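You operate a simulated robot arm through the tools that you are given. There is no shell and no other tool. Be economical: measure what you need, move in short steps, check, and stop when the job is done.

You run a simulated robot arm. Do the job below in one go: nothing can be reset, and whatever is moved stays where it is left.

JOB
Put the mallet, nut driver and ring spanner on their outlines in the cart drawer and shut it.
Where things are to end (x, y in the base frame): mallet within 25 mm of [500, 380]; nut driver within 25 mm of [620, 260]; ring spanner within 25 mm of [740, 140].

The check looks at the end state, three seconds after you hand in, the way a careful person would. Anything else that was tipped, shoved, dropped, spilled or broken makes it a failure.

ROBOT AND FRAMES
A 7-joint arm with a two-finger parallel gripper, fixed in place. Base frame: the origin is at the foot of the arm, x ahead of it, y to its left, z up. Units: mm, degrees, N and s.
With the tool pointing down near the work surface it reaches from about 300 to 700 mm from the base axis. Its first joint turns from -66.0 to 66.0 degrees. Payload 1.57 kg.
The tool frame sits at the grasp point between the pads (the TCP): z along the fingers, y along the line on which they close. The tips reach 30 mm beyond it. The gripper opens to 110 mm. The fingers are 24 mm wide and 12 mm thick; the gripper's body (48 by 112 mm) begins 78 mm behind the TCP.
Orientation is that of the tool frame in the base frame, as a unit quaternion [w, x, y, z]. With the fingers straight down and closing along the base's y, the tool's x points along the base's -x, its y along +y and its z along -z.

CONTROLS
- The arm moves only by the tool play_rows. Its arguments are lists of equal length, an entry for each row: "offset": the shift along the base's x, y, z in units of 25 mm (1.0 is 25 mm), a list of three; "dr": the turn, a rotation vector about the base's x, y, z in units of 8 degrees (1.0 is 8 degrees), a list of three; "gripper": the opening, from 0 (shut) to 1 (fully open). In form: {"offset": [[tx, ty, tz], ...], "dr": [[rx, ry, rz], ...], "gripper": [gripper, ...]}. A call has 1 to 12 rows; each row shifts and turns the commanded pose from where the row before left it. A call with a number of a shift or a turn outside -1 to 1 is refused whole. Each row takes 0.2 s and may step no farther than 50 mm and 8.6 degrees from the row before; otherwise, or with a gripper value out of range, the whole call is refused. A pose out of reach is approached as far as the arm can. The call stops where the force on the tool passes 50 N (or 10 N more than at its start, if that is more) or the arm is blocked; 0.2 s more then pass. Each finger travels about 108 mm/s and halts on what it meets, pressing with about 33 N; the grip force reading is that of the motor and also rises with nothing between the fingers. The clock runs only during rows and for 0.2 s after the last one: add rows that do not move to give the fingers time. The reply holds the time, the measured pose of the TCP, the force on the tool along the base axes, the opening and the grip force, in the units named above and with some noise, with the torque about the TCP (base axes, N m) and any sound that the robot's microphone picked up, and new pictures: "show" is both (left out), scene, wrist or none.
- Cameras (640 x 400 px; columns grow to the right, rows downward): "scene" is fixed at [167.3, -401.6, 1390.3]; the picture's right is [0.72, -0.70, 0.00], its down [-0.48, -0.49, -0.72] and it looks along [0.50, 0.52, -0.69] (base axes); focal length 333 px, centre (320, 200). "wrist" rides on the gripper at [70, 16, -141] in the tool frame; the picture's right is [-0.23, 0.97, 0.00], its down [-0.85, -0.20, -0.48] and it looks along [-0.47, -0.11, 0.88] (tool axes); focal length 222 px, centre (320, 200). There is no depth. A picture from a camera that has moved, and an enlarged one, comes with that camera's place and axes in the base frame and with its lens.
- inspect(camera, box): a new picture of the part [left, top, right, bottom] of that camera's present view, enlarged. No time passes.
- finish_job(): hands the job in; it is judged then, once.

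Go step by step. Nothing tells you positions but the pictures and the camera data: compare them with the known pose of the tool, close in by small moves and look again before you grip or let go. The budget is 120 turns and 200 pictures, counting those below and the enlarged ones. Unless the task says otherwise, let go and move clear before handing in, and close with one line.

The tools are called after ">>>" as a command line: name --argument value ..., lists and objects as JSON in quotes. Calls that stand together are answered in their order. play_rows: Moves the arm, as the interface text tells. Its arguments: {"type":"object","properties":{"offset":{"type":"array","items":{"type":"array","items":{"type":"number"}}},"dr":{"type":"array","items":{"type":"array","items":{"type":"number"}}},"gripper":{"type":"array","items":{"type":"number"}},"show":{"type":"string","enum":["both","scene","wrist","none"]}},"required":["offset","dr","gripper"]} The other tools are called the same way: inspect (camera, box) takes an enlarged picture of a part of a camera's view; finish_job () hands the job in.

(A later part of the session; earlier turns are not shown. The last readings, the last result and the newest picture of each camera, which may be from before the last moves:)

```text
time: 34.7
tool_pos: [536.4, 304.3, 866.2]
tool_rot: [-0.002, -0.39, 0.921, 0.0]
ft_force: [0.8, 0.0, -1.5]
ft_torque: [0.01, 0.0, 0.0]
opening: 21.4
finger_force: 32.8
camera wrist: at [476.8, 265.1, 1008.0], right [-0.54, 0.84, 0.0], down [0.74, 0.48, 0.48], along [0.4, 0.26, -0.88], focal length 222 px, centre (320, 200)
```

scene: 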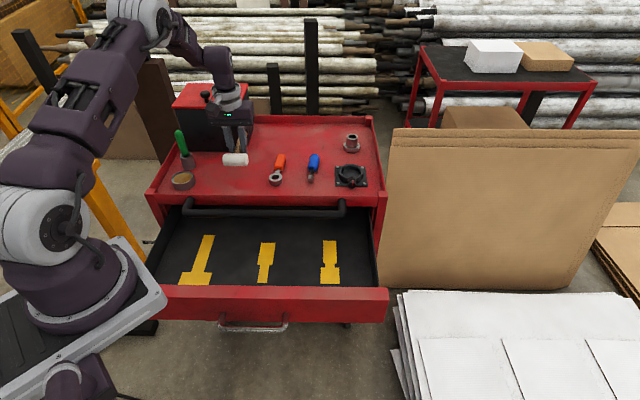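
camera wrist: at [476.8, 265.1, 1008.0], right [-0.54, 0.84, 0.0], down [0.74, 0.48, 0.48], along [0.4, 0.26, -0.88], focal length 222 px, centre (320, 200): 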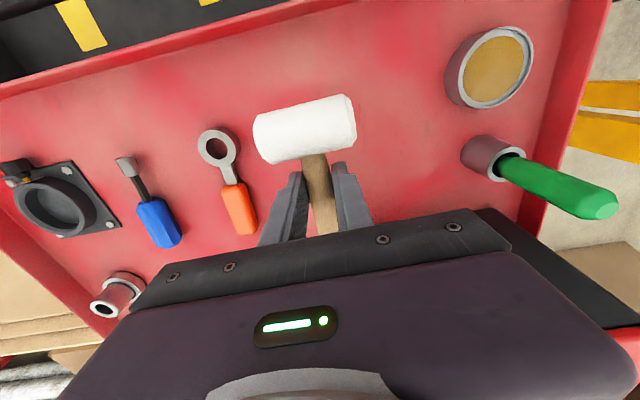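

Lifted cleanly. Moving toward the drawer at this height.

>>> play_rows --offset '[[-0.9, -0.52, 0], [-0.9, -0.52, 0], [-0.9, -0.52, 0], [-0.9, -0.52, 0], [-0.9, -0.52, 0], [-0.9, -0.52, 0], [-0.9, -0.52, 0], [-0.9, -0.52, 0], [-0.9, -0.52, 0], [-0.9, -0.52, 0]]' --dr '[[0, 0, 0], [0, 0, 0], [0, 0, 0], [0, 0, 0], [0, 0, 0], [0, 0, 0], [0, 0, 0], [0, 0, 0], [0, 0, 0], [0, 0, 0]]' --gripper '[0, 0, 0, 0, 0, 0, 0, 0, 0, 0]'

```text
time: 36.9
tool_pos: [314.7, 173.3, 865.9]
tool_rot: [0.0, -0.39, 0.921, 0.0]
ft_force: [0.1, 0.4, -2.8]
ft_torque: [-0.02, -0.02, -0.01]
opening: 21.4
finger_force: 32.7
camera wrist: at [254.1, 133.6, 1006.8], right [-0.54, 0.84, 0.0], down [0.74, 0.48, 0.48], along [0.4, 0.26, -0.88], focal length 222 px, centre (320, 200)
```

scene: 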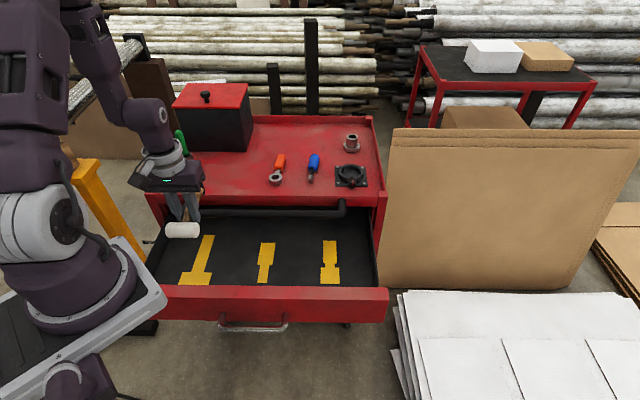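
wrist: 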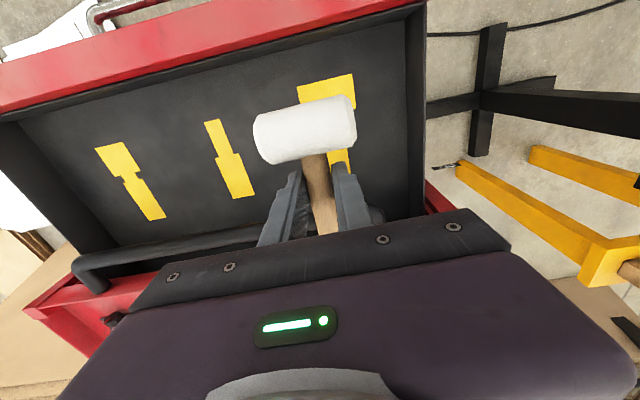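

The mallet hangs over its outline. I'll move in front so the handle clears the push bar, then lower partway.

>>> play_rows --offset '[[-0.92, -0.36, 0], [-0.92, -0.36, 0], [0, 0, -0.6], [0, 0, -0.6], [0, 0, -0.6], [0, 0, 0]]' --dr '[[0, 0, 0], [0, 0, 0], [0, 0, 0], [0, 0, 0], [0, 0, 0], [0, 0, 0]]' --gripper '[0, 0, 0, 0, 0, 0]'

```text
time: 38.3
tool_pos: [267.0, 158.9, 820.4]
tool_rot: [0.0, -0.39, 0.921, 0.0]
ft_force: [-0.1, 0.4, -2.5]
ft_torque: [0.01, 0.0, -0.02]
opening: 21.8
finger_force: 33.1
camera wrist: at [207.5, 119.1, 961.5], right [-0.54, 0.84, 0.0], down [0.74, 0.48, 0.48], along [0.4, 0.26, -0.88], focal length 222 px, centre (320, 200)
```

scene: 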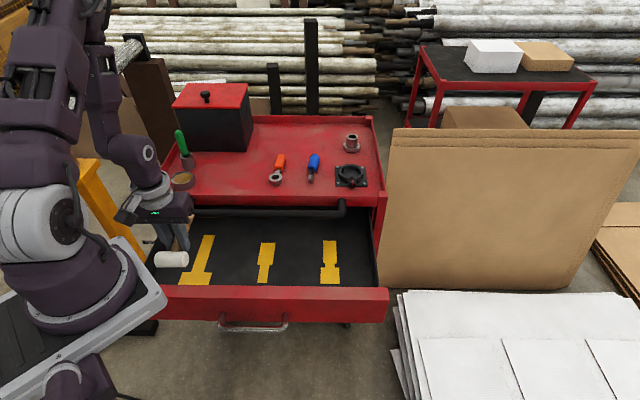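
wrist: 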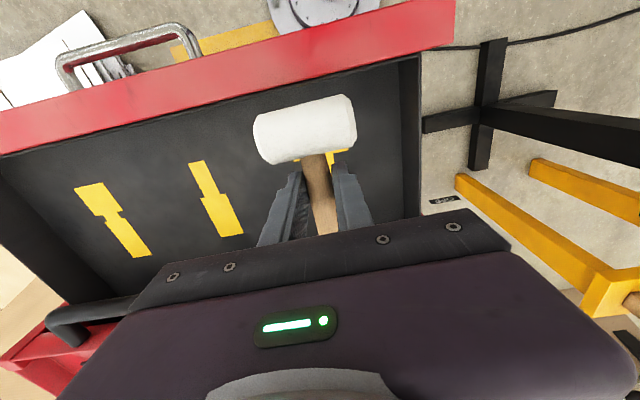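

>>> play_rows --offset '[[0.11, 0.11, -0.5], [0, 0, -0.6], [0, 0, -0.6], [0, 0, 0]]' --dr '[[0, 0, 0], [0, 0, 0], [0, 0, 0], [0, 0, 0]]' --gripper '[0, 0, 0, 0]'

>>> inspect --camera "scene" --box '[110, 170, 270, 310]'

```text
time: 39.3
tool_pos: [271.1, 161.1, 778.4]
tool_rot: [-0.001, -0.39, 0.921, 0.0]
ft_force: [-0.7, 1.0, -2.0]
ft_torque: [0.0, 0.0, -0.01]
opening: 21.3
finger_force: 32.9
camera wrist: at [210.7, 121.1, 919.7], right [-0.54, 0.84, 0.0], down [0.74, 0.48, 0.48], along [0.4, 0.26, -0.88], focal length 222 px, centre (320, 200)
```

scene: 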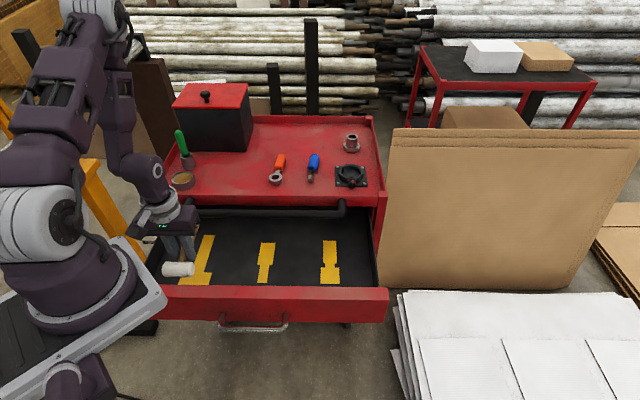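
wrist: 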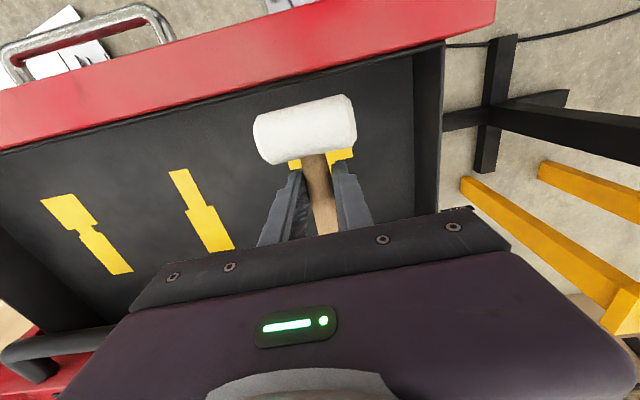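

```text
2.86 times, centred on (190, 240) of scene
camera zoom: at [167.4, -401.6, 1390.3], right [0.72, -0.7, 0.0], down [-0.48, -0.49, -0.72], along [0.5, 0.52, -0.69], focal length 952 px, centre (691, 86)
```

zoom: 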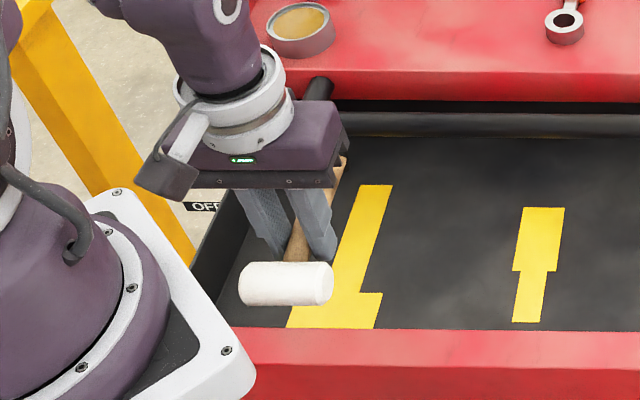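

Handle end is in front of the push bar and the mallet lines up with its outline sideways. Lowering further.

>>> play_rows --offset '[[0, 0, -0.6], [0, 0, -0.6], [0, 0, -0.5], [0, 0, -0.4], [0, 0, 0]]' --dr '[[0, 0, 0], [0, 0, 0], [0, 0, 0], [0, 0, 0], [0, 0, 0]]' --gripper '[0, 0, 0, 0, 0]'

>>> inspect --camera "scene" --box '[110, 170, 270, 310]'

```text
time: 40.5
tool_pos: [272.7, 159.5, 725.6]
tool_rot: [-0.001, -0.39, 0.921, -0.001]
ft_force: [-0.1, -0.1, -3.0]
ft_torque: [0.01, -0.02, 0.0]
opening: 21.3
finger_force: 33.2
camera wrist: at [211.1, 119.3, 866.8], right [-0.54, 0.84, 0.0], down [0.74, 0.48, 0.48], along [0.4, 0.26, -0.88], focal length 222 px, centre (320, 200)
```

scene: 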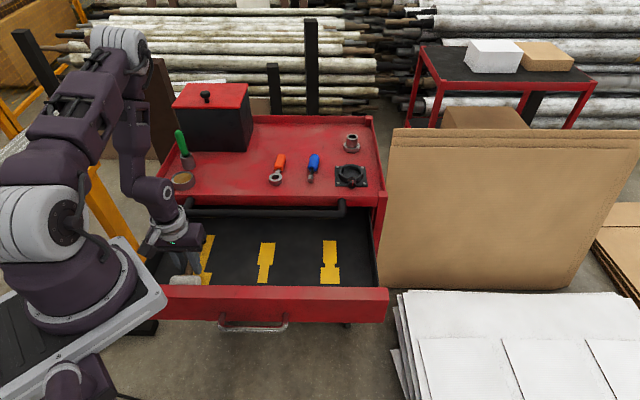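
wrist: 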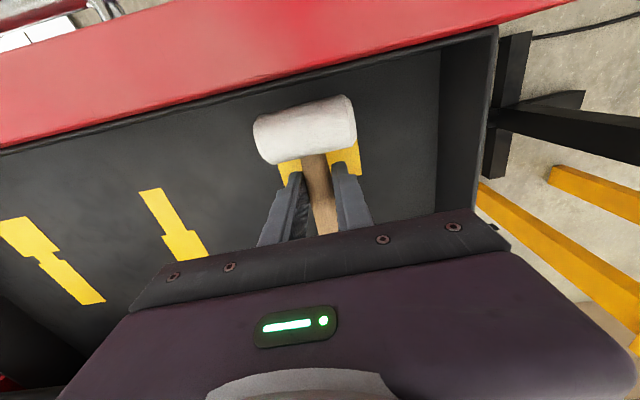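

```text
2.86 times, centred on (190, 240) of scene
camera zoom: at [167.4, -401.6, 1390.3], right [0.72, -0.7, 0.0], down [-0.48, -0.49, -0.72], along [0.5, 0.52, -0.69], focal length 952 px, centre (691, 86)
```

zoom: 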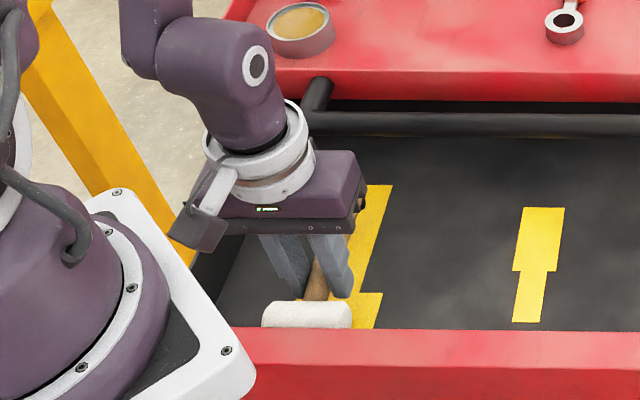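

Now slide back ~35 mm under the bar and look before lowering.

>>> play_rows --offset '[[0.5, 0.5, 0], [0.5, 0.5, 0], [0, 0, -0.2], [0, 0, 0]]' --dr '[[0, 0, 0], [0, 0, 0], [0, 0, 0], [0, 0, 0]]' --gripper '[0, 0, 0, 0]'

>>> inspect --camera "scene" --box '[110, 170, 270, 310]'

```text
time: 41.5
tool_pos: [294.9, 184.2, 719.2]
tool_rot: [-0.001, -0.389, 0.921, -0.001]
ft_force: [0.3, -0.2, -1.8]
ft_torque: [-0.02, 0.0, 0.01]
opening: 21.7
finger_force: 33.1
camera wrist: at [234.8, 144.8, 861.2], right [-0.54, 0.84, 0.0], down [0.74, 0.48, 0.48], along [0.4, 0.26, -0.88], focal length 222 px, centre (320, 200)
```

scene: 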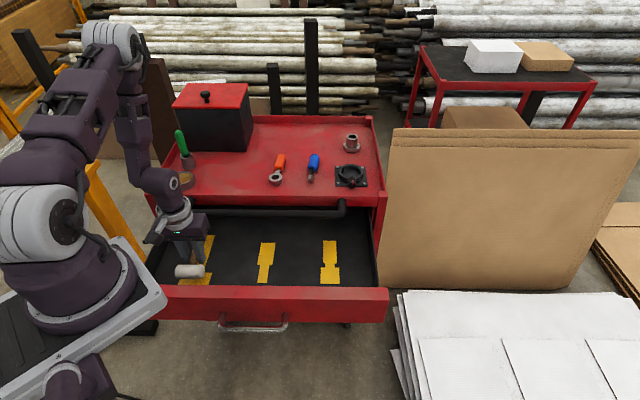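
wrist: 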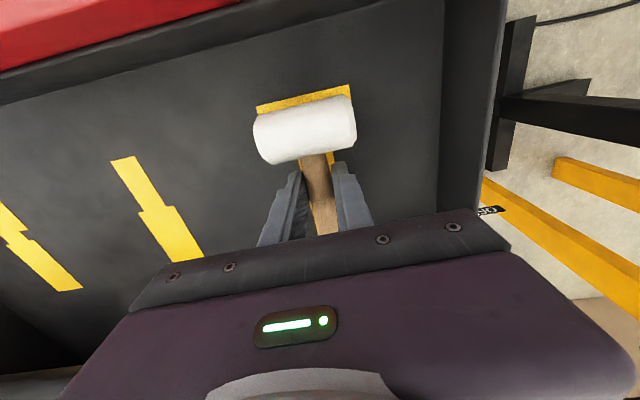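

```text
2.86 times, centred on (190, 240) of scene
camera zoom: at [167.4, -401.6, 1390.3], right [0.72, -0.7, 0.0], down [-0.48, -0.49, -0.72], along [0.5, 0.52, -0.69], focal length 952 px, centre (691, 86)
```

zoom: 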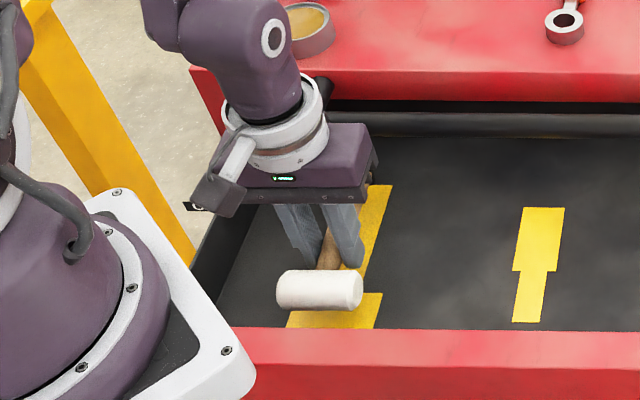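

Very close to the outline. Lowering slowly until it touches the drawer floor.

>>> play_rows --offset '[[0.08, -0.08, -0.15], [0.05, -0.05, -0.15], [0, 0, -0.12], [0, 0, 0]]' --dr '[[0, 0, 0], [0, 0, 0], [0, 0, 0], [0, 0, 0]]' --gripper '[0, 0, 0, 0]' --show "wrist"

>>> inspect --camera "scene" --box '[110, 170, 270, 310]'

```text
time: 42.5
tool_pos: [299.4, 180.6, 710.9]
tool_rot: [0.0, -0.39, 0.921, -0.001]
ft_force: [0.0, -1.6, -2.8]
ft_torque: [0.02, 0.02, -0.02]
opening: 21.4
finger_force: 33.1
camera wrist: at [238.1, 141.0, 851.6], right [-0.54, 0.84, 0.0], down [0.74, 0.48, 0.48], along [0.4, 0.26, -0.88], focal length 222 px, centre (320, 200)
```

wrist: 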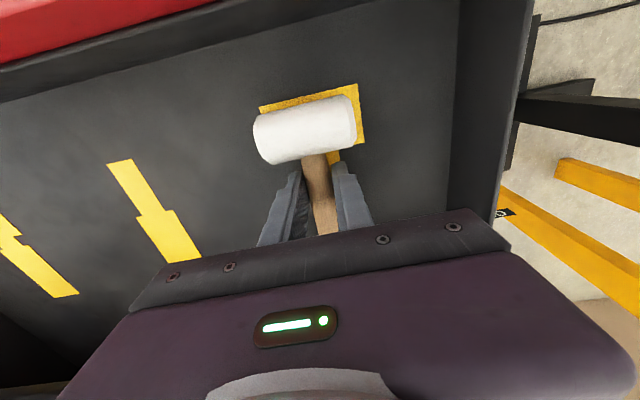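

```text
2.86 times, centred on (190, 240) of scene
camera zoom: at [167.4, -401.6, 1390.3], right [0.72, -0.7, 0.0], down [-0.48, -0.49, -0.72], along [0.5, 0.52, -0.69], focal length 952 px, centre (691, 86)
```

zoom: 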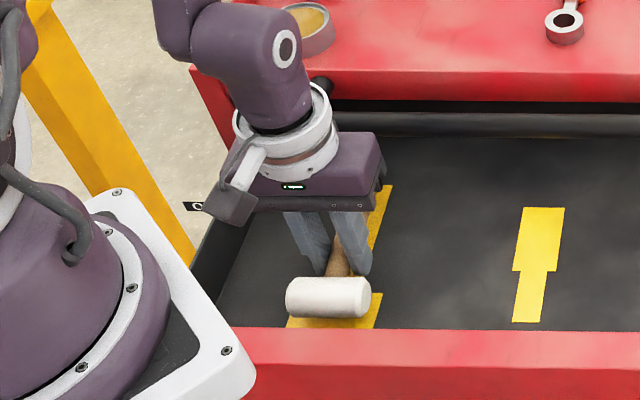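

>>> play_rows --offset '[[0, 0, -0.12], [0, 0, -0.12], [0, 0, -0.12], [0, 0, -0.12], [0, 0, 0]]' --dr '[[0, 0, 0], [0, 0, 0], [0, 0, 0], [0, 0, 0], [0, 0, 0]]' --gripper '[0, 0, 0, 0, 0]' --show "none"

>>> inspect --camera "scene" --box '[110, 170, 270, 310]'

```text
time: 43.7
tool_pos: [298.4, 181.9, 698.8]
tool_rot: [-0.001, -0.39, 0.921, 0.0]
ft_force: [2.4, -3.2, 31.1]
ft_torque: [-0.01, -0.04, 0.0]
opening: 21.6
finger_force: 33.2
```

```text
2.86 times, centred on (190, 240) of scene
camera zoom: at [167.1, -401.9, 1390.3], right [0.72, -0.7, 0.0], down [-0.48, -0.49, -0.73], along [0.51, 0.52, -0.69], focal length 952 px, centre (691, 86)
```

zoom: 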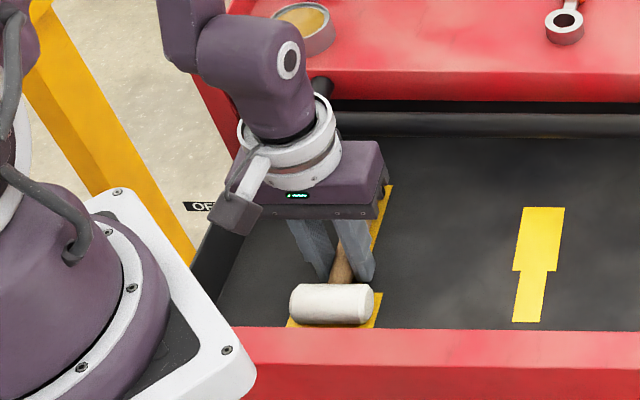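

Contact with the floor; the mallet sits on its outline. I'll ease the press, open, and rise.

>>> play_rows --offset '[[0, 0, 0.06], [0, 0, 0], [0, 0, 0], [0, 0, 0.4], [0, 0, 0.8], [0, 0, 1], [0, 0, 1], [0, 0, 1], [0, 0, 1]]' --dr '[[0, 0, 0], [0, 0, 0], [0, 0, 0], [0, 0, 0], [0, 0, 0], [0, 0, 0], [0, 0, 0], [0, 0, 0], [0, 0, 0]]' --gripper '[0, 0.3, 0.45, 0.45, 0.45, 0.45, 0.45, 0.45, 0.45]' --show "both"

>>> inspect --camera "scene" --box '[130, 190, 390, 330]'

```text
time: 45.7
tool_pos: [297.9, 183.9, 829.5]
tool_rot: [-0.002, -0.39, 0.921, -0.001]
ft_force: [0.2, 0.5, 0.4]
ft_torque: [-0.02, 0.01, -0.04]
opening: 49.6
finger_force: 0.1
camera wrist: at [238.0, 143.6, 971.4], right [-0.54, 0.84, 0.0], down [0.74, 0.48, 0.48], along [0.4, 0.26, -0.88], focal length 222 px, centre (320, 200)
```

scene: 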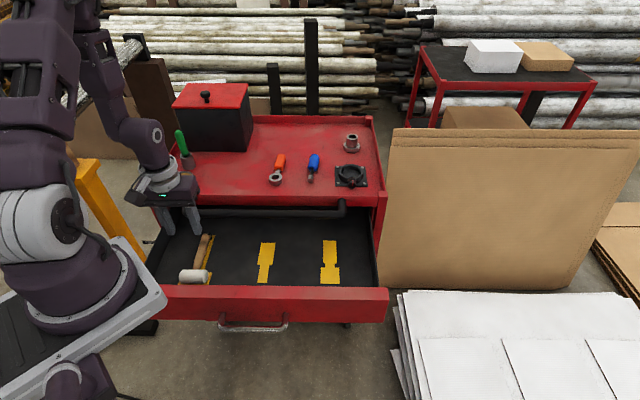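
wrist: 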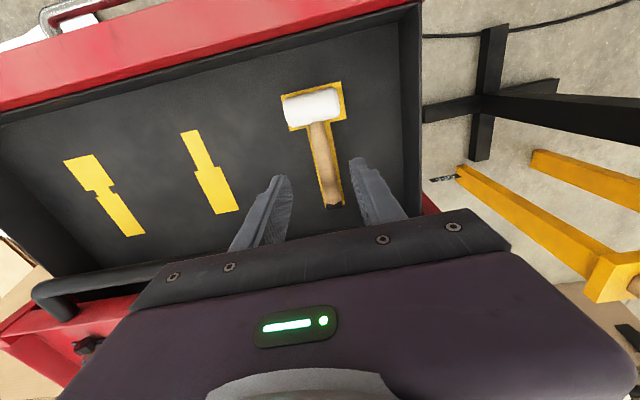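

```text
2.46 times, centred on (260, 260) of scene
camera zoom: at [167.3, -401.7, 1390.3], right [0.72, -0.7, 0.0], down [-0.48, -0.49, -0.72], along [0.5, 0.52, -0.69], focal length 820 px, centre (468, 52)
```

zoom: 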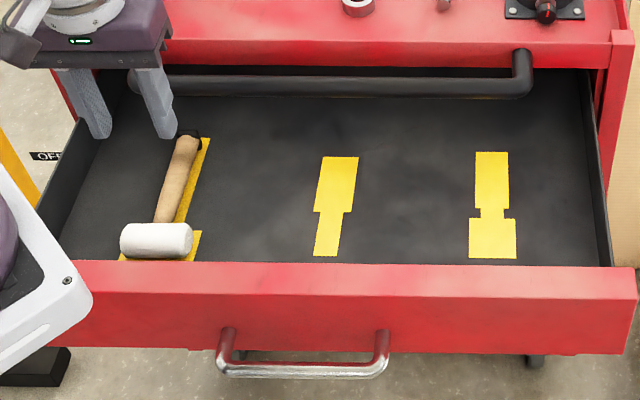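

The mallet lies on its outline. Next the nut driver at about (697, 166): I'll travel over at height and look.

>>> play_rows --offset '[[0, 0, 1], [0.9, 0, 0.5], [1, 0, 0], [1, 0, 0], [1, 0, 0], [1, 0, 0], [1, 0, 0], [1, 0, 0], [1, 0, 0], [1, 0, 0], [1, 0, 0], [1, 0, 0]]' --dr '[[0, 0, 0], [0, 0, 0], [0, 0, -0.1], [0, 0, -0.1], [0, 0, -0.1], [0, 0, -0.1], [0, 0, -0.1], [0, 0, -0.1], [0, 0, 0], [0, 0, 0], [0, 0, 0], [0, 0, 0]]' --gripper '[0.45, 0.45, 0.45, 0.45, 0.45, 0.45, 0.45, 0.45, 0.45, 0.45, 0.45, 0.45]' --show "none"

>>> play_rows --offset '[[1, -0.1, 0], [1, -0.1, 0], [1, -0.1, 0], [0.6, -0.1, 0], [0, 0, 0]]' --dr '[[0, 0, 0], [0, 0, 0], [0, 0, 0], [0, 0, 0], [0, 0, 0]]' --gripper '[0.45, 0.45, 0.45, 0.45, 0.45]'

```text
time: 48.3
tool_pos: [572.9, 180.5, 867.3]
tool_rot: [-0.003, -0.352, 0.936, 0.0]
ft_force: [-0.4, -0.5, 0.5]
ft_torque: [-0.01, -0.02, 0.04]
opening: 49.8
finger_force: 0.1
```

```text
time: 49.5
tool_pos: [661.2, 170.8, 864.0]
tool_rot: [-0.002, -0.35, 0.937, -0.001]
ft_force: [-0.1, -0.4, 1.1]
ft_torque: [0.02, -0.02, 0.02]
opening: 49.4
finger_force: 0.1
camera wrist: at [597.7, 136.3, 1006.3], right [-0.47, 0.88, 0.0], down [0.78, 0.41, 0.48], along [0.42, 0.22, -0.88], focal length 222 px, centre (320, 200)
```

scene: 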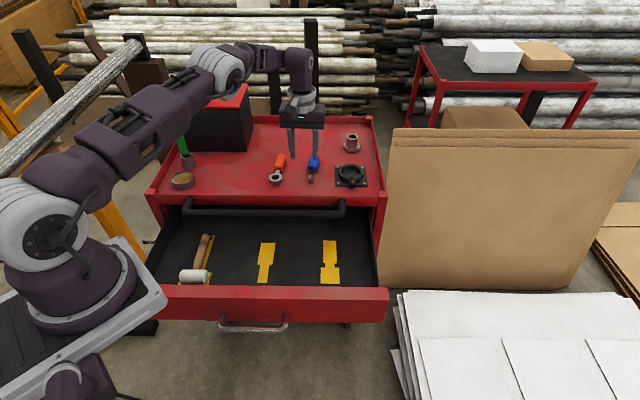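
wrist: 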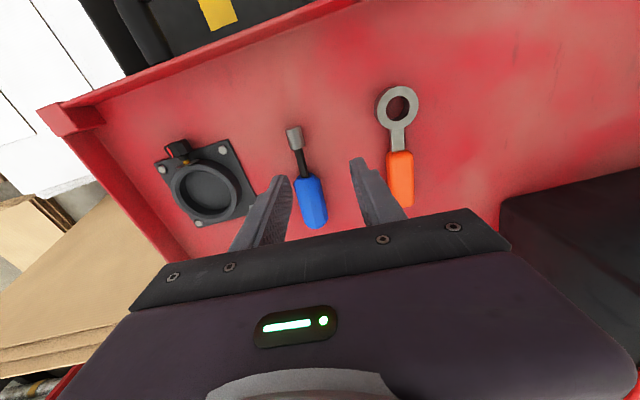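

The nut driver runs from (657, 136) to (743, 209), yaw 40°. I'll move over its handle front (702, 174) and start down.

>>> play_rows --offset '[[0.8, 0.07, 0], [0.8, 0.07, 0], [0, 0, -0.7], [0, 0, -0.7], [0, 0, 0]]' --dr '[[0, 0, 0], [0, 0, 0], [0, 0, 0], [0, 0, 0], [0, 0, 0]]' --gripper '[0.45, 0.45, 0.45, 0.45, 0.45]'

```text
time: 50.7
tool_pos: [673.2, 170.9, 831.7]
tool_rot: [-0.001, -0.351, 0.936, 0.0]
ft_force: [0.0, 0.2, 0.4]
ft_torque: [0.0, 0.03, -0.02]
opening: 49.5
finger_force: 0.0
out of reach, approached as far as the arm can: row 1, 2
camera wrist: at [609.0, 136.7, 972.3], right [-0.47, 0.88, 0.0], down [0.78, 0.41, 0.48], along [0.42, 0.22, -0.88], focal length 222 px, centre (320, 200)
```

scene: 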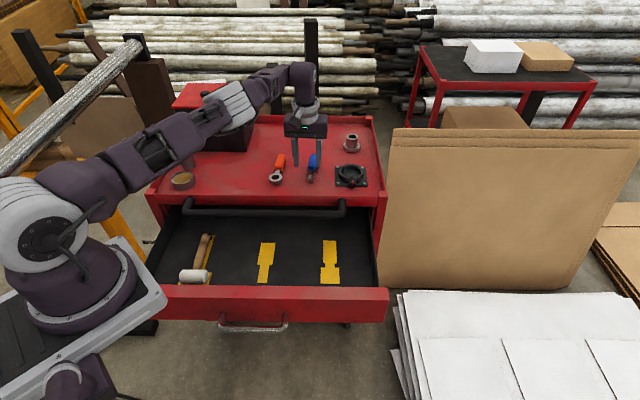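
wrist: 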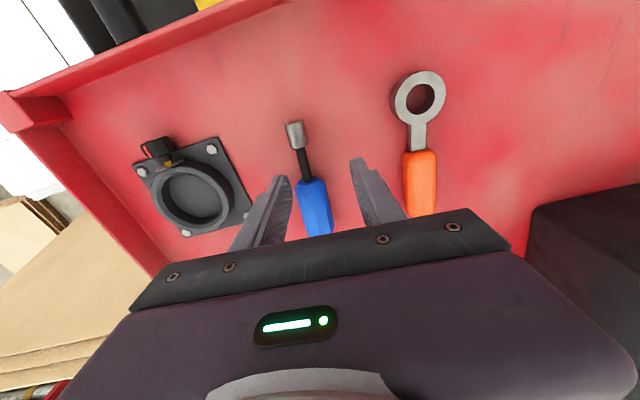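

Vertical reach ends at about 694 mm. I'll tilt the tool 15° outward, which brings the wrist back, and move forward to the handle.

>>> play_rows --offset '[[0, 0, 0.2], [0, 0, 0.2], [0.35, 0.02, 0], [0.35, 0.02, 0], [0.35, 0.02, 0], [0, 0, 0]]' --dr '[[0.604, -0.72, 0], [0.604, -0.72, 0], [0, 0, 0], [0, 0, 0], [0, 0, 0], [0, 0, 0]]' --gripper '[0.45, 0.45, 0.45, 0.45, 0.45, 0.45]'

>>> inspect --camera "scene" --box '[150, 50, 390, 200]'

```text
time: 52.1
tool_pos: [698.1, 173.3, 842.6]
tool_rot: [0.123, -0.349, 0.928, 0.044]
ft_force: [-0.3, -0.3, 0.1]
ft_torque: [0.01, -0.01, -0.02]
opening: 49.5
finger_force: 0.1
camera wrist: at [609.2, 116.6, 960.3], right [-0.48, 0.88, 0.05], down [0.66, 0.31, 0.68], along [0.58, 0.36, -0.73], focal length 222 px, centre (320, 200)
```

scene: 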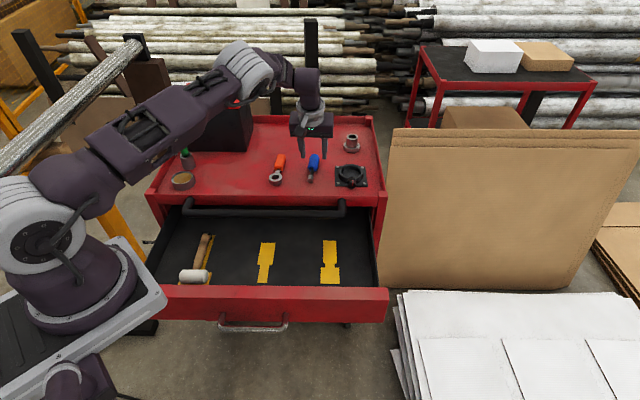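
wrist: 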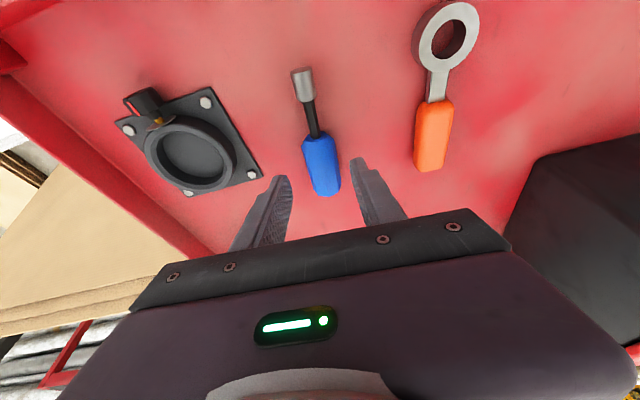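

```text
2.67 times, centred on (270, 125) of scene
camera zoom: at [167.3, -401.7, 1390.3], right [0.72, -0.7, 0.0], down [-0.48, -0.49, -0.72], along [0.5, 0.52, -0.69], focal length 889 px, centre (453, 400)
```

zoom: 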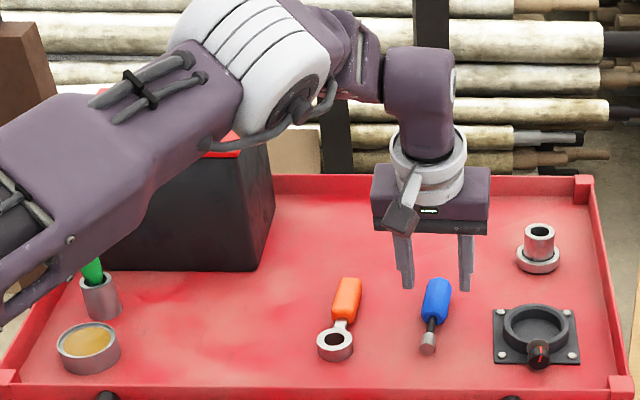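

Aligned. Descending to about z 806.

>>> play_rows --offset '[[0, 0, -0.5], [0, 0, -0.5], [0, 0, -0.4], [0, 0, 0]]' --dr '[[0, 0, 0], [0, 0, 0], [0, 0, 0], [0, 0, 0]]' --gripper '[0.45, 0.45, 0.45, 0.45]'

>>> inspect --camera "scene" --box '[230, 80, 390, 200]'

```text
time: 53.1
tool_pos: [699.7, 171.7, 806.7]
tool_rot: [0.123, -0.348, 0.928, 0.044]
ft_force: [0.6, 0.2, 0.5]
ft_torque: [0.01, 0.04, 0.01]
opening: 49.8
finger_force: 0.0
camera wrist: at [609.5, 115.3, 924.0], right [-0.47, 0.88, 0.05], down [0.66, 0.31, 0.68], along [0.58, 0.36, -0.73], focal length 222 px, centre (320, 200)
```

scene: 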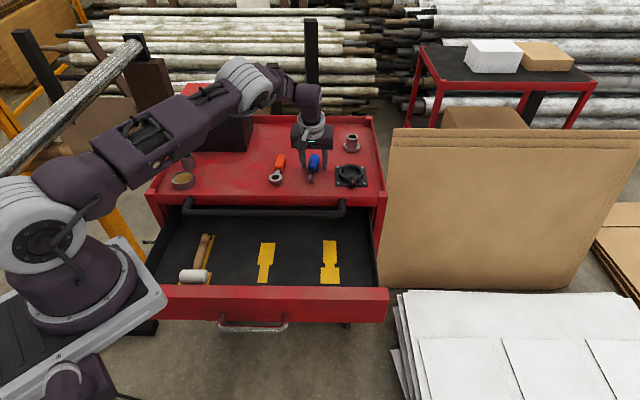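
wrist: 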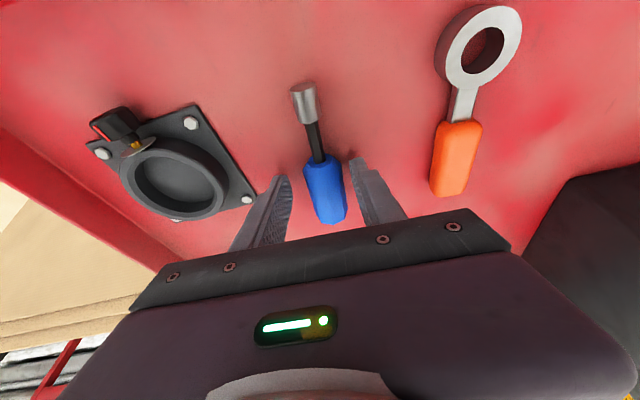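

```text
3.33 times, centred on (310, 140) of scene
camera zoom: at [167.3, -401.6, 1390.3], right [0.72, -0.7, 0.0], down [-0.48, -0.49, -0.72], along [0.5, 0.52, -0.69], focal length 1111 px, centre (353, 400)
```

zoom: 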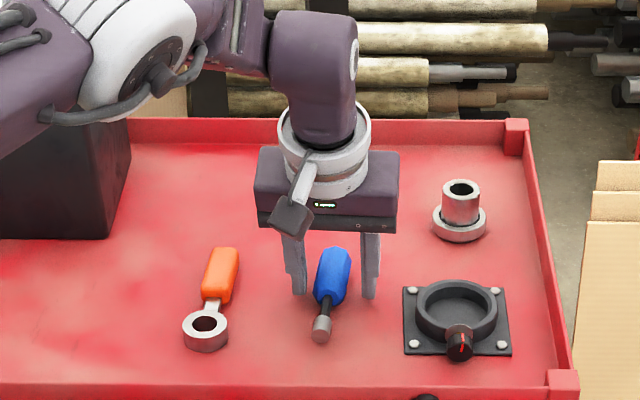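

>>> play_rows --offset '[[0, 0, -0.15], [0, 0, 0], [0, 0, 0], [0, 0, 0], [0, 0, 0]]' --dr '[[0, 0, 0], [0, 0, 0], [0, 0, 0], [0, 0, 0], [0, 0, 0]]' --gripper '[0.45, 0.25, 0.1, 0, 0]' --show "wrist"

>>> inspect --camera "scene" --box '[230, 80, 390, 200]'

```text
time: 54.3
tool_pos: [699.5, 172.5, 801.8]
tool_rot: [0.123, -0.348, 0.928, 0.042]
ft_force: [-1.8, 5.7, 12.7]
ft_torque: [0.32, 0.18, -0.05]
opening: 27.0
finger_force: 32.9
camera wrist: at [610.0, 115.2, 920.3], right [-0.48, 0.88, 0.05], down [0.66, 0.31, 0.68], along [0.58, 0.36, -0.73], focal length 222 px, centre (320, 200)
```

wrist: 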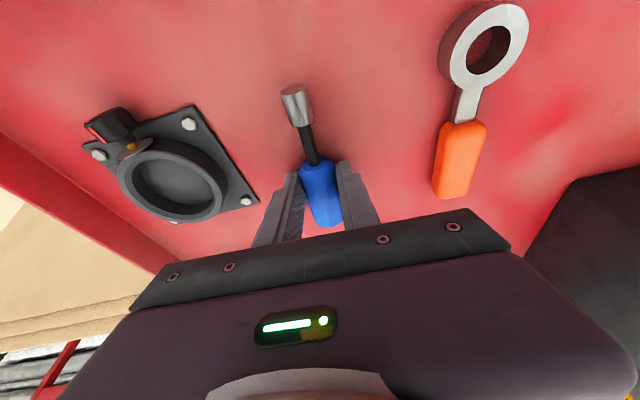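

```text
3.33 times, centred on (310, 140) of scene
camera zoom: at [167.0, -401.6, 1390.4], right [0.72, -0.7, 0.0], down [-0.48, -0.49, -0.72], along [0.51, 0.52, -0.69], focal length 1111 px, centre (353, 400)
```

zoom: 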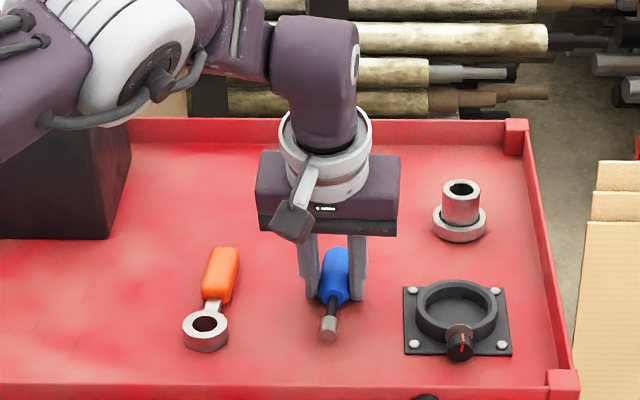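

Gripped (27 mm). Lifting and checking.

>>> play_rows --offset '[[-0.1, 0, 0.3], [-0.2, 0, 0.7], [-0.2, 0, 0.8], [-0.2, 0, 0.8], [0, 0, 0]]' --dr '[[0, 0, 0], [0, 0, 0], [0, 0, 0], [0, 0, 0], [0, 0, 0]]' --gripper '[0, 0, 0, 0, 0]' --show "both"

```text
time: 55.5
tool_pos: [680.6, 170.7, 867.4]
tool_rot: [0.122, -0.349, 0.928, 0.044]
ft_force: [0.8, 0.1, -0.5]
ft_torque: [0.0, 0.03, -0.01]
opening: 27.3
finger_force: 32.5
camera wrist: at [591.4, 114.1, 985.6], right [-0.47, 0.88, 0.05], down [0.66, 0.31, 0.68], along [0.58, 0.36, -0.73], focal length 222 px, centre (320, 200)
```

scene: 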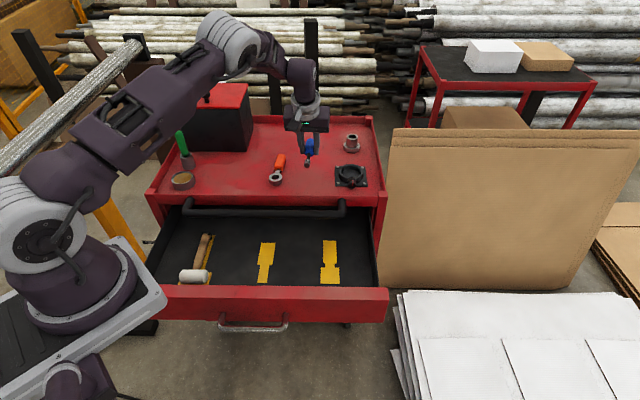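
wrist: 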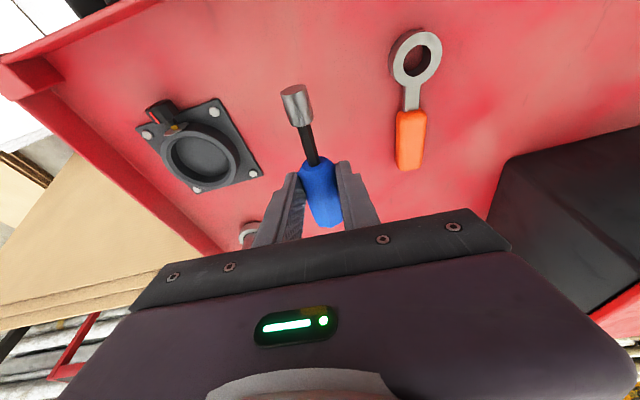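

Held well. The middle outline's centre is now about (430, 76); I'll carry the driver to just in front of it at height.

>>> play_rows --offset '[[-0.99, -0.42, 0], [-0.99, -0.42, 0], [-0.99, -0.42, 0], [-0.99, -0.42, 0], [-0.99, -0.42, 0], [-0.99, -0.42, 0], [-0.99, -0.42, 0], [-0.99, -0.42, 0], [-0.99, -0.42, 0], [-0.99, -0.42, 0], [-0.99, -0.42, 0], [0, 0, 0]]' --dr '[[0, 0, 0.1], [0, 0, 0.1], [0, 0, 0.1], [0, 0, 0.1], [0, 0, 0.1], [0, 0, 0.1], [0, 0, 0], [0, 0, 0], [0, 0, 0], [0, 0, 0], [0, 0, 0], [0, 0, 0]]' --gripper '[0, 0, 0, 0, 0, 0, 0, 0, 0, 0, 0, 0]'

```text
time: 58.1
tool_pos: [407.6, 57.9, 868.4]
tool_rot: [0.12, -0.388, 0.913, 0.049]
ft_force: [-0.4, 0.5, -0.9]
ft_torque: [-0.03, 0.04, -0.03]
opening: 27.0
finger_force: 32.4
camera wrist: at [323.4, -7.0, 985.9], right [-0.55, 0.84, 0.05], down [0.63, 0.37, 0.68], along [0.55, 0.41, -0.73], focal length 222 px, centre (320, 200)
```

scene: 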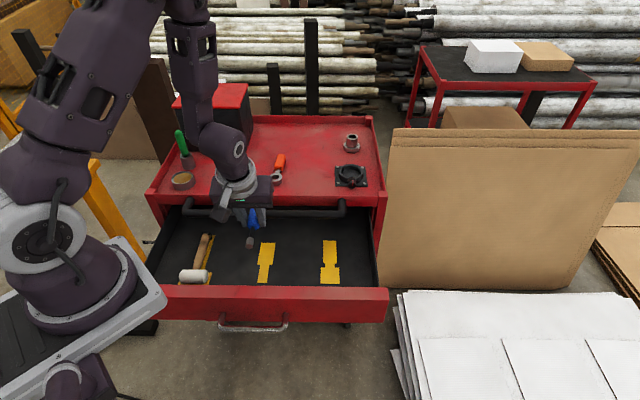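
wrist: 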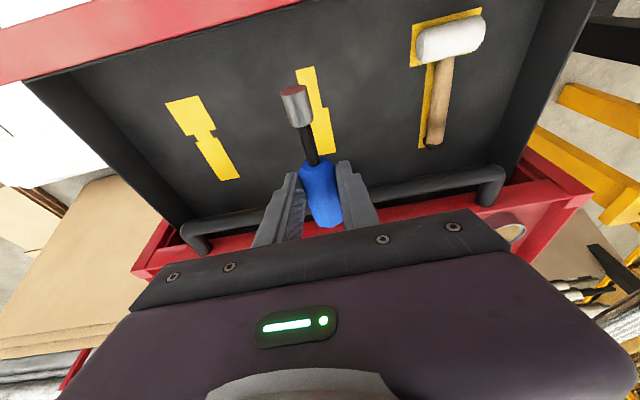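

Descending in front of the bar.

>>> play_rows --offset '[[0, 0, -0.9], [0, 0, -0.9], [0, 0, -0.9], [0, 0, -0.9], [0, 0, -0.9], [0, 0, -0.6], [0, 0, 0]]' --dr '[[0, 0, 0], [0, 0, 0], [0, 0, 0], [0, 0, 0], [0, 0, 0], [0, 0, 0], [0, 0, 0]]' --gripper '[0, 0, 0, 0, 0, 0, 0]'

>>> inspect --camera "scene" --box '[180, 180, 340, 310]'

```text
time: 59.7
tool_pos: [409.8, 57.1, 740.1]
tool_rot: [0.121, -0.387, 0.913, 0.049]
ft_force: [-0.6, 0.0, 0.0]
ft_torque: [0.0, 0.01, 0.03]
opening: 26.9
finger_force: 32.9
camera wrist: at [325.0, -6.7, 858.3], right [-0.55, 0.84, 0.05], down [0.63, 0.37, 0.68], along [0.55, 0.41, -0.73], focal length 222 px, centre (320, 200)
```

scene: 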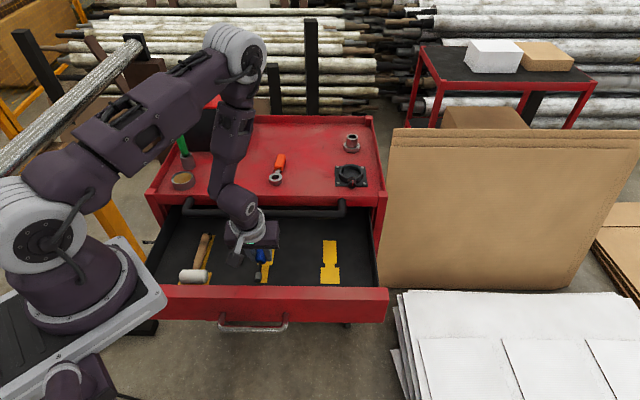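
wrist: 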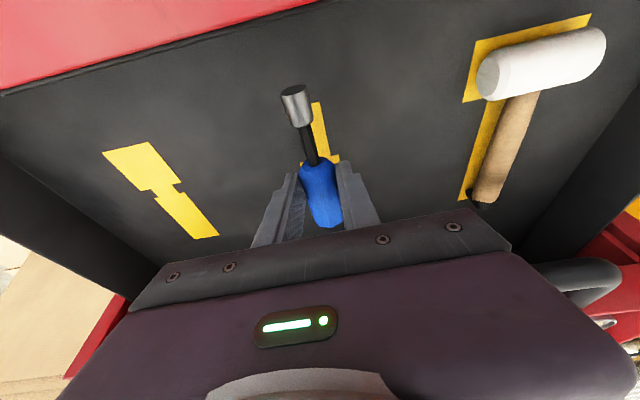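

```text
3.08 times, centred on (260, 245) of scene
camera zoom: at [167.3, -401.6, 1390.3], right [0.72, -0.7, 0.0], down [-0.48, -0.49, -0.72], along [0.5, 0.52, -0.69], focal length 1025 px, centre (505, 62)
```

zoom: 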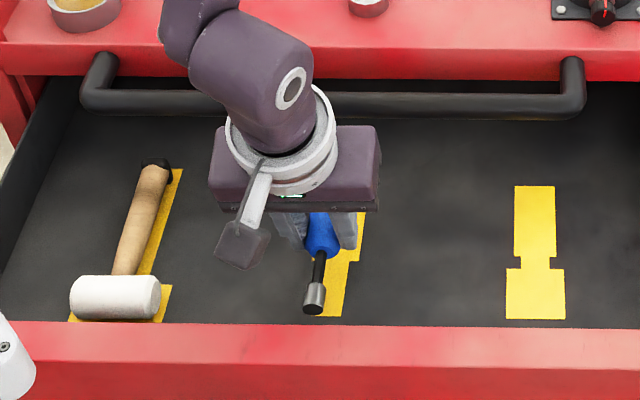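

Aligned nicely. Sliding back ~25 mm and lowering to near the floor.

>>> play_rows --offset '[[0.38, 0.36, 0], [0.38, 0.34, 0], [0, 0, -0.4], [0, 0, -0.4], [0, 0, -0.2], [0, 0, 0]]' --dr '[[0, 0, 0], [0, 0, 0], [0, 0, 0], [0, 0, 0], [0, 0, 0], [0, 0, 0]]' --gripper '[0, 0, 0, 0, 0, 0]'

>>> inspect --camera "scene" --box '[180, 180, 340, 310]'

```text
time: 61.1
tool_pos: [427.7, 73.2, 714.2]
tool_rot: [0.12, -0.387, 0.913, 0.048]
ft_force: [-0.7, -0.3, -1.9]
ft_torque: [-0.01, 0.03, -0.01]
opening: 27.0
finger_force: 33.3
camera wrist: at [343.2, 10.1, 833.0], right [-0.55, 0.84, 0.05], down [0.63, 0.37, 0.68], along [0.55, 0.41, -0.73], focal length 222 px, centre (320, 200)
```

scene: 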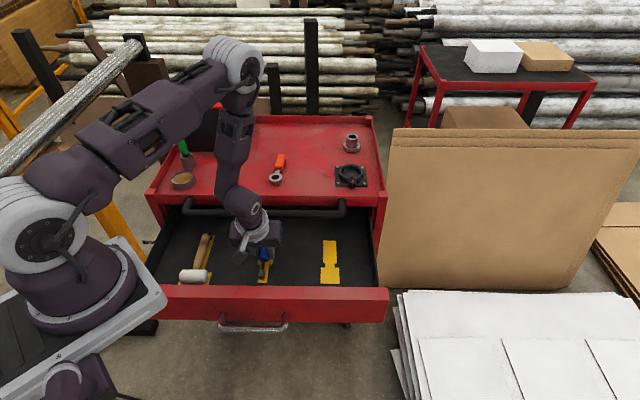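
wrist: 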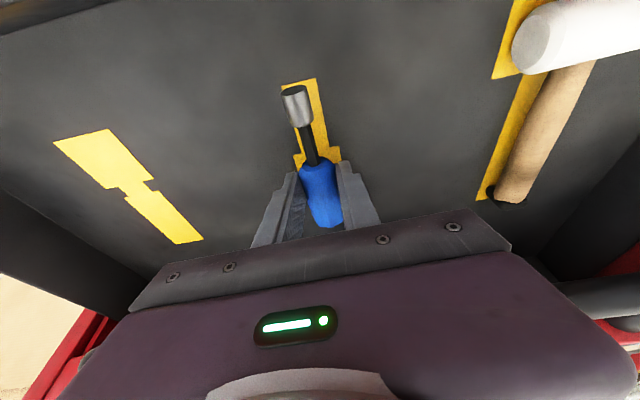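

```text
3.08 times, centred on (260, 245) of scene
camera zoom: at [167.3, -401.6, 1390.3], right [0.72, -0.7, 0.0], down [-0.48, -0.49, -0.72], along [0.5, 0.52, -0.69], focal length 1025 px, centre (505, 62)
```

zoom: 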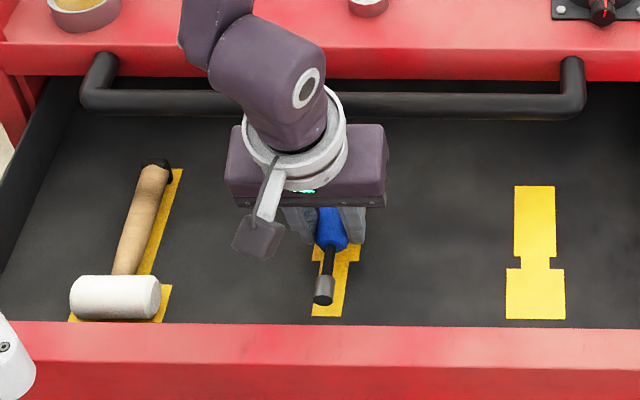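

Right over the outline. Lowering to contact.

>>> play_rows --offset '[[0, 0, -0.16], [0, 0, -0.14], [0, 0, -0.12], [0, 0, -0.1], [0, 0, 0]]' --dr '[[0, 0, 0], [0, 0, 0], [0, 0, 0], [0, 0, 0], [0, 0, 0]]' --gripper '[0, 0, 0, 0, 0]' --show "none"

>>> inspect --camera "scene" --box '[180, 180, 340, 310]'

```text
time: 62.3
tool_pos: [427.8, 73.6, 701.6]
tool_rot: [0.121, -0.387, 0.913, 0.049]
ft_force: [-0.4, -0.6, -1.1]
ft_torque: [-0.02, 0.02, -0.01]
opening: 27.3
finger_force: 32.8
```

```text
3.08 times, centred on (260, 245) of scene
camera zoom: at [167.3, -401.6, 1390.3], right [0.72, -0.7, 0.0], down [-0.48, -0.49, -0.72], along [0.5, 0.52, -0.69], focal length 1025 px, centre (505, 62)
```

zoom: 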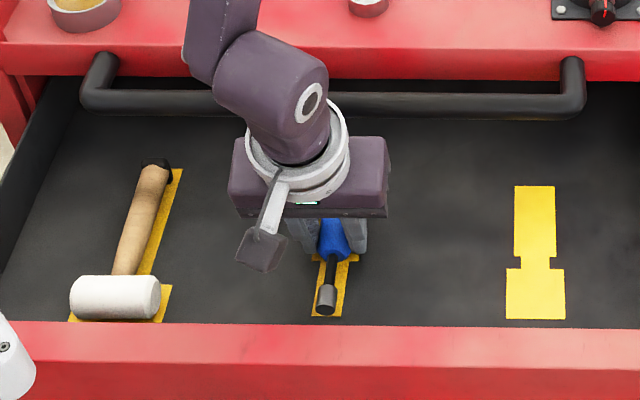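

>>> play_rows --offset '[[0, 0, -0.1], [0, 0, -0.1], [0, 0, 0]]' --dr '[[0, 0, 0], [0, 0, 0], [0, 0, 0]]' --gripper '[0, 0, 0]' --show "none"

```text
time: 62.9
tool_pos: [429.4, 75.2, 700.7]
tool_rot: [0.123, -0.387, 0.912, 0.049]
ft_force: [-2.6, -0.9, 14.6]
ft_torque: [-0.08, 0.29, -0.06]
opening: 27.3
finger_force: 33.3
stopped in row 2: the force on the tool passed its limit at 64 N (the readings are from after the stop); the commanded pose is now the measured one
```

Contact. Now release gently and rise up and forward (away from the bar).

>>> play_rows --offset '[[0, 0, 0.02], [0, 0, 0], [0, 0, 0], [-0.1, -0.1, 0.4], [-0.15, -0.15, 0.8], [0, 0, 1], [0, 0, 1], [0, 0, 1], [0, 0, 1], [0, 0, 1]]' --dr '[[0, 0, 0], [0, 0, 0], [0, 0, 0], [0, 0, 0], [0, 0, 0], [0, 0, 0], [0, 0, 0], [0, 0, 0], [0, 0, 0], [0, 0, 0]]' --gripper '[0, 0.3, 0.45, 0.45, 0.45, 0.45, 0.45, 0.45, 0.45, 0.45]'

>>> inspect --camera "scene" --box '[130, 190, 390, 330]'

```text
time: 65.1
tool_pos: [423.4, 69.9, 853.8]
tool_rot: [0.122, -0.387, 0.913, 0.049]
ft_force: [0.7, 0.5, 0.0]
ft_torque: [0.0, -0.03, -0.02]
opening: 49.7
finger_force: 0.1
camera wrist: at [337.9, 5.0, 972.0], right [-0.55, 0.84, 0.05], down [0.63, 0.37, 0.69], along [0.55, 0.41, -0.73], focal length 222 px, centre (320, 200)
```

scene: 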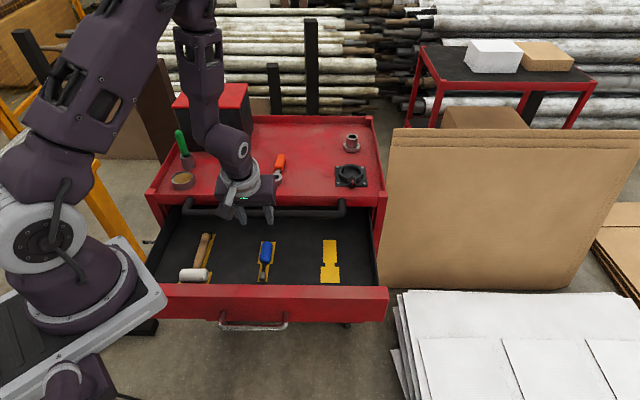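
wrist: 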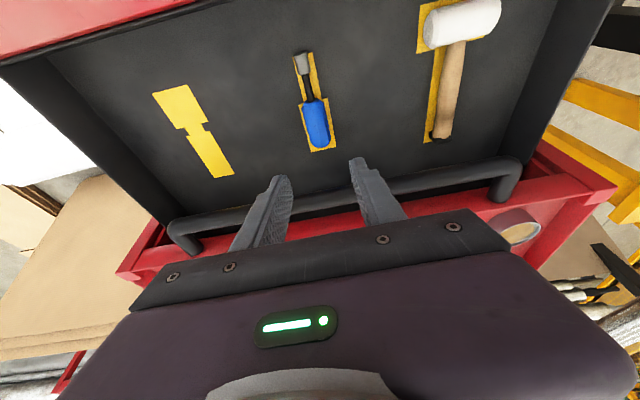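

```text
2.46 times, centred on (260, 260) of scene
camera zoom: at [167.3, -401.6, 1390.3], right [0.72, -0.7, 0.0], down [-0.48, -0.49, -0.72], along [0.5, 0.52, -0.69], focal length 820 px, centre (468, 52)
```

zoom: 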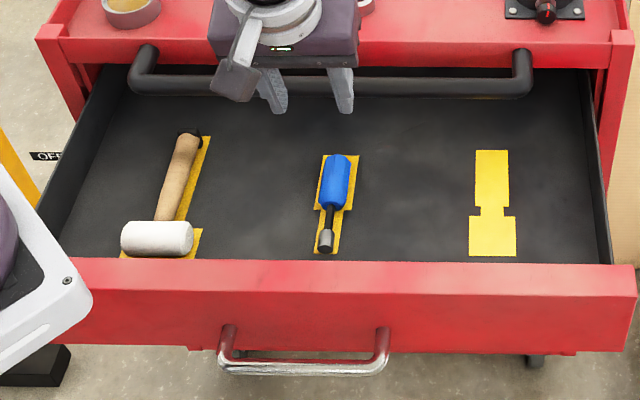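

Nut driver sits on its outline. Next the ring spanner, running from ring (581, 209) to handle end (668, 282); I'll move above its handle.

>>> play_rows --offset '[[0, 0, 0.4], [0.88, 0.78, 0], [0.88, 0.78, 0], [0.88, 0.78, 0], [0.88, 0.78, 0], [0.88, 0.78, 0], [0.88, 0.78, 0], [0.88, 0.78, 0], [0.88, 0.78, 0], [0.88, 0.78, 0], [0, 0, 0]]' --dr '[[0, 0, 0], [0, 0, -0.1], [0, 0, -0.1], [0, 0, -0.1], [0, 0, -0.1], [0, 0, -0.1], [0, 0, -0.1], [0, 0, -0.1], [0, 0, 0], [0, 0, 0], [0, 0, 0]]' --gripper '[0.45, 0.45, 0.45, 0.45, 0.45, 0.45, 0.45, 0.45, 0.45, 0.45, 0.45]'

```text
time: 67.5
tool_pos: [620.6, 246.7, 865.7]
tool_rot: [0.124, -0.342, 0.931, 0.042]
ft_force: [0.0, -0.7, 0.3]
ft_torque: [0.02, 0.03, 0.03]
opening: 49.2
finger_force: 0.1
camera wrist: at [530.1, 191.8, 984.8], right [-0.46, 0.88, 0.05], down [0.66, 0.3, 0.69], along [0.59, 0.35, -0.73], focal length 222 px, centre (320, 200)
```

scene: 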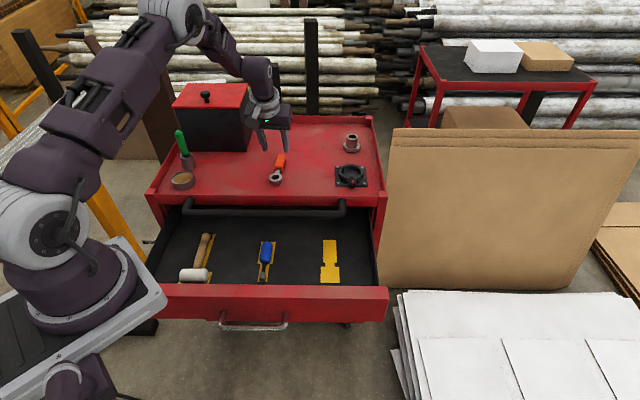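
wrist: 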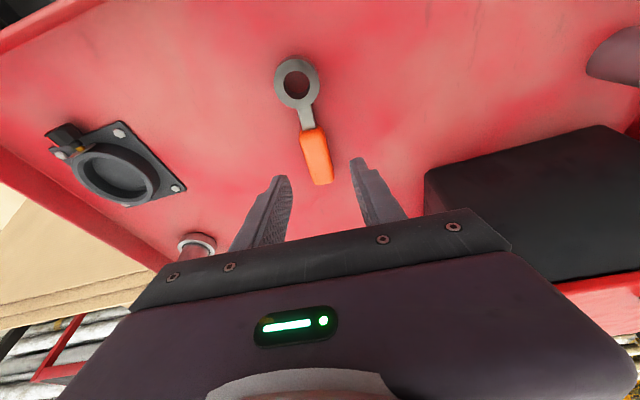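

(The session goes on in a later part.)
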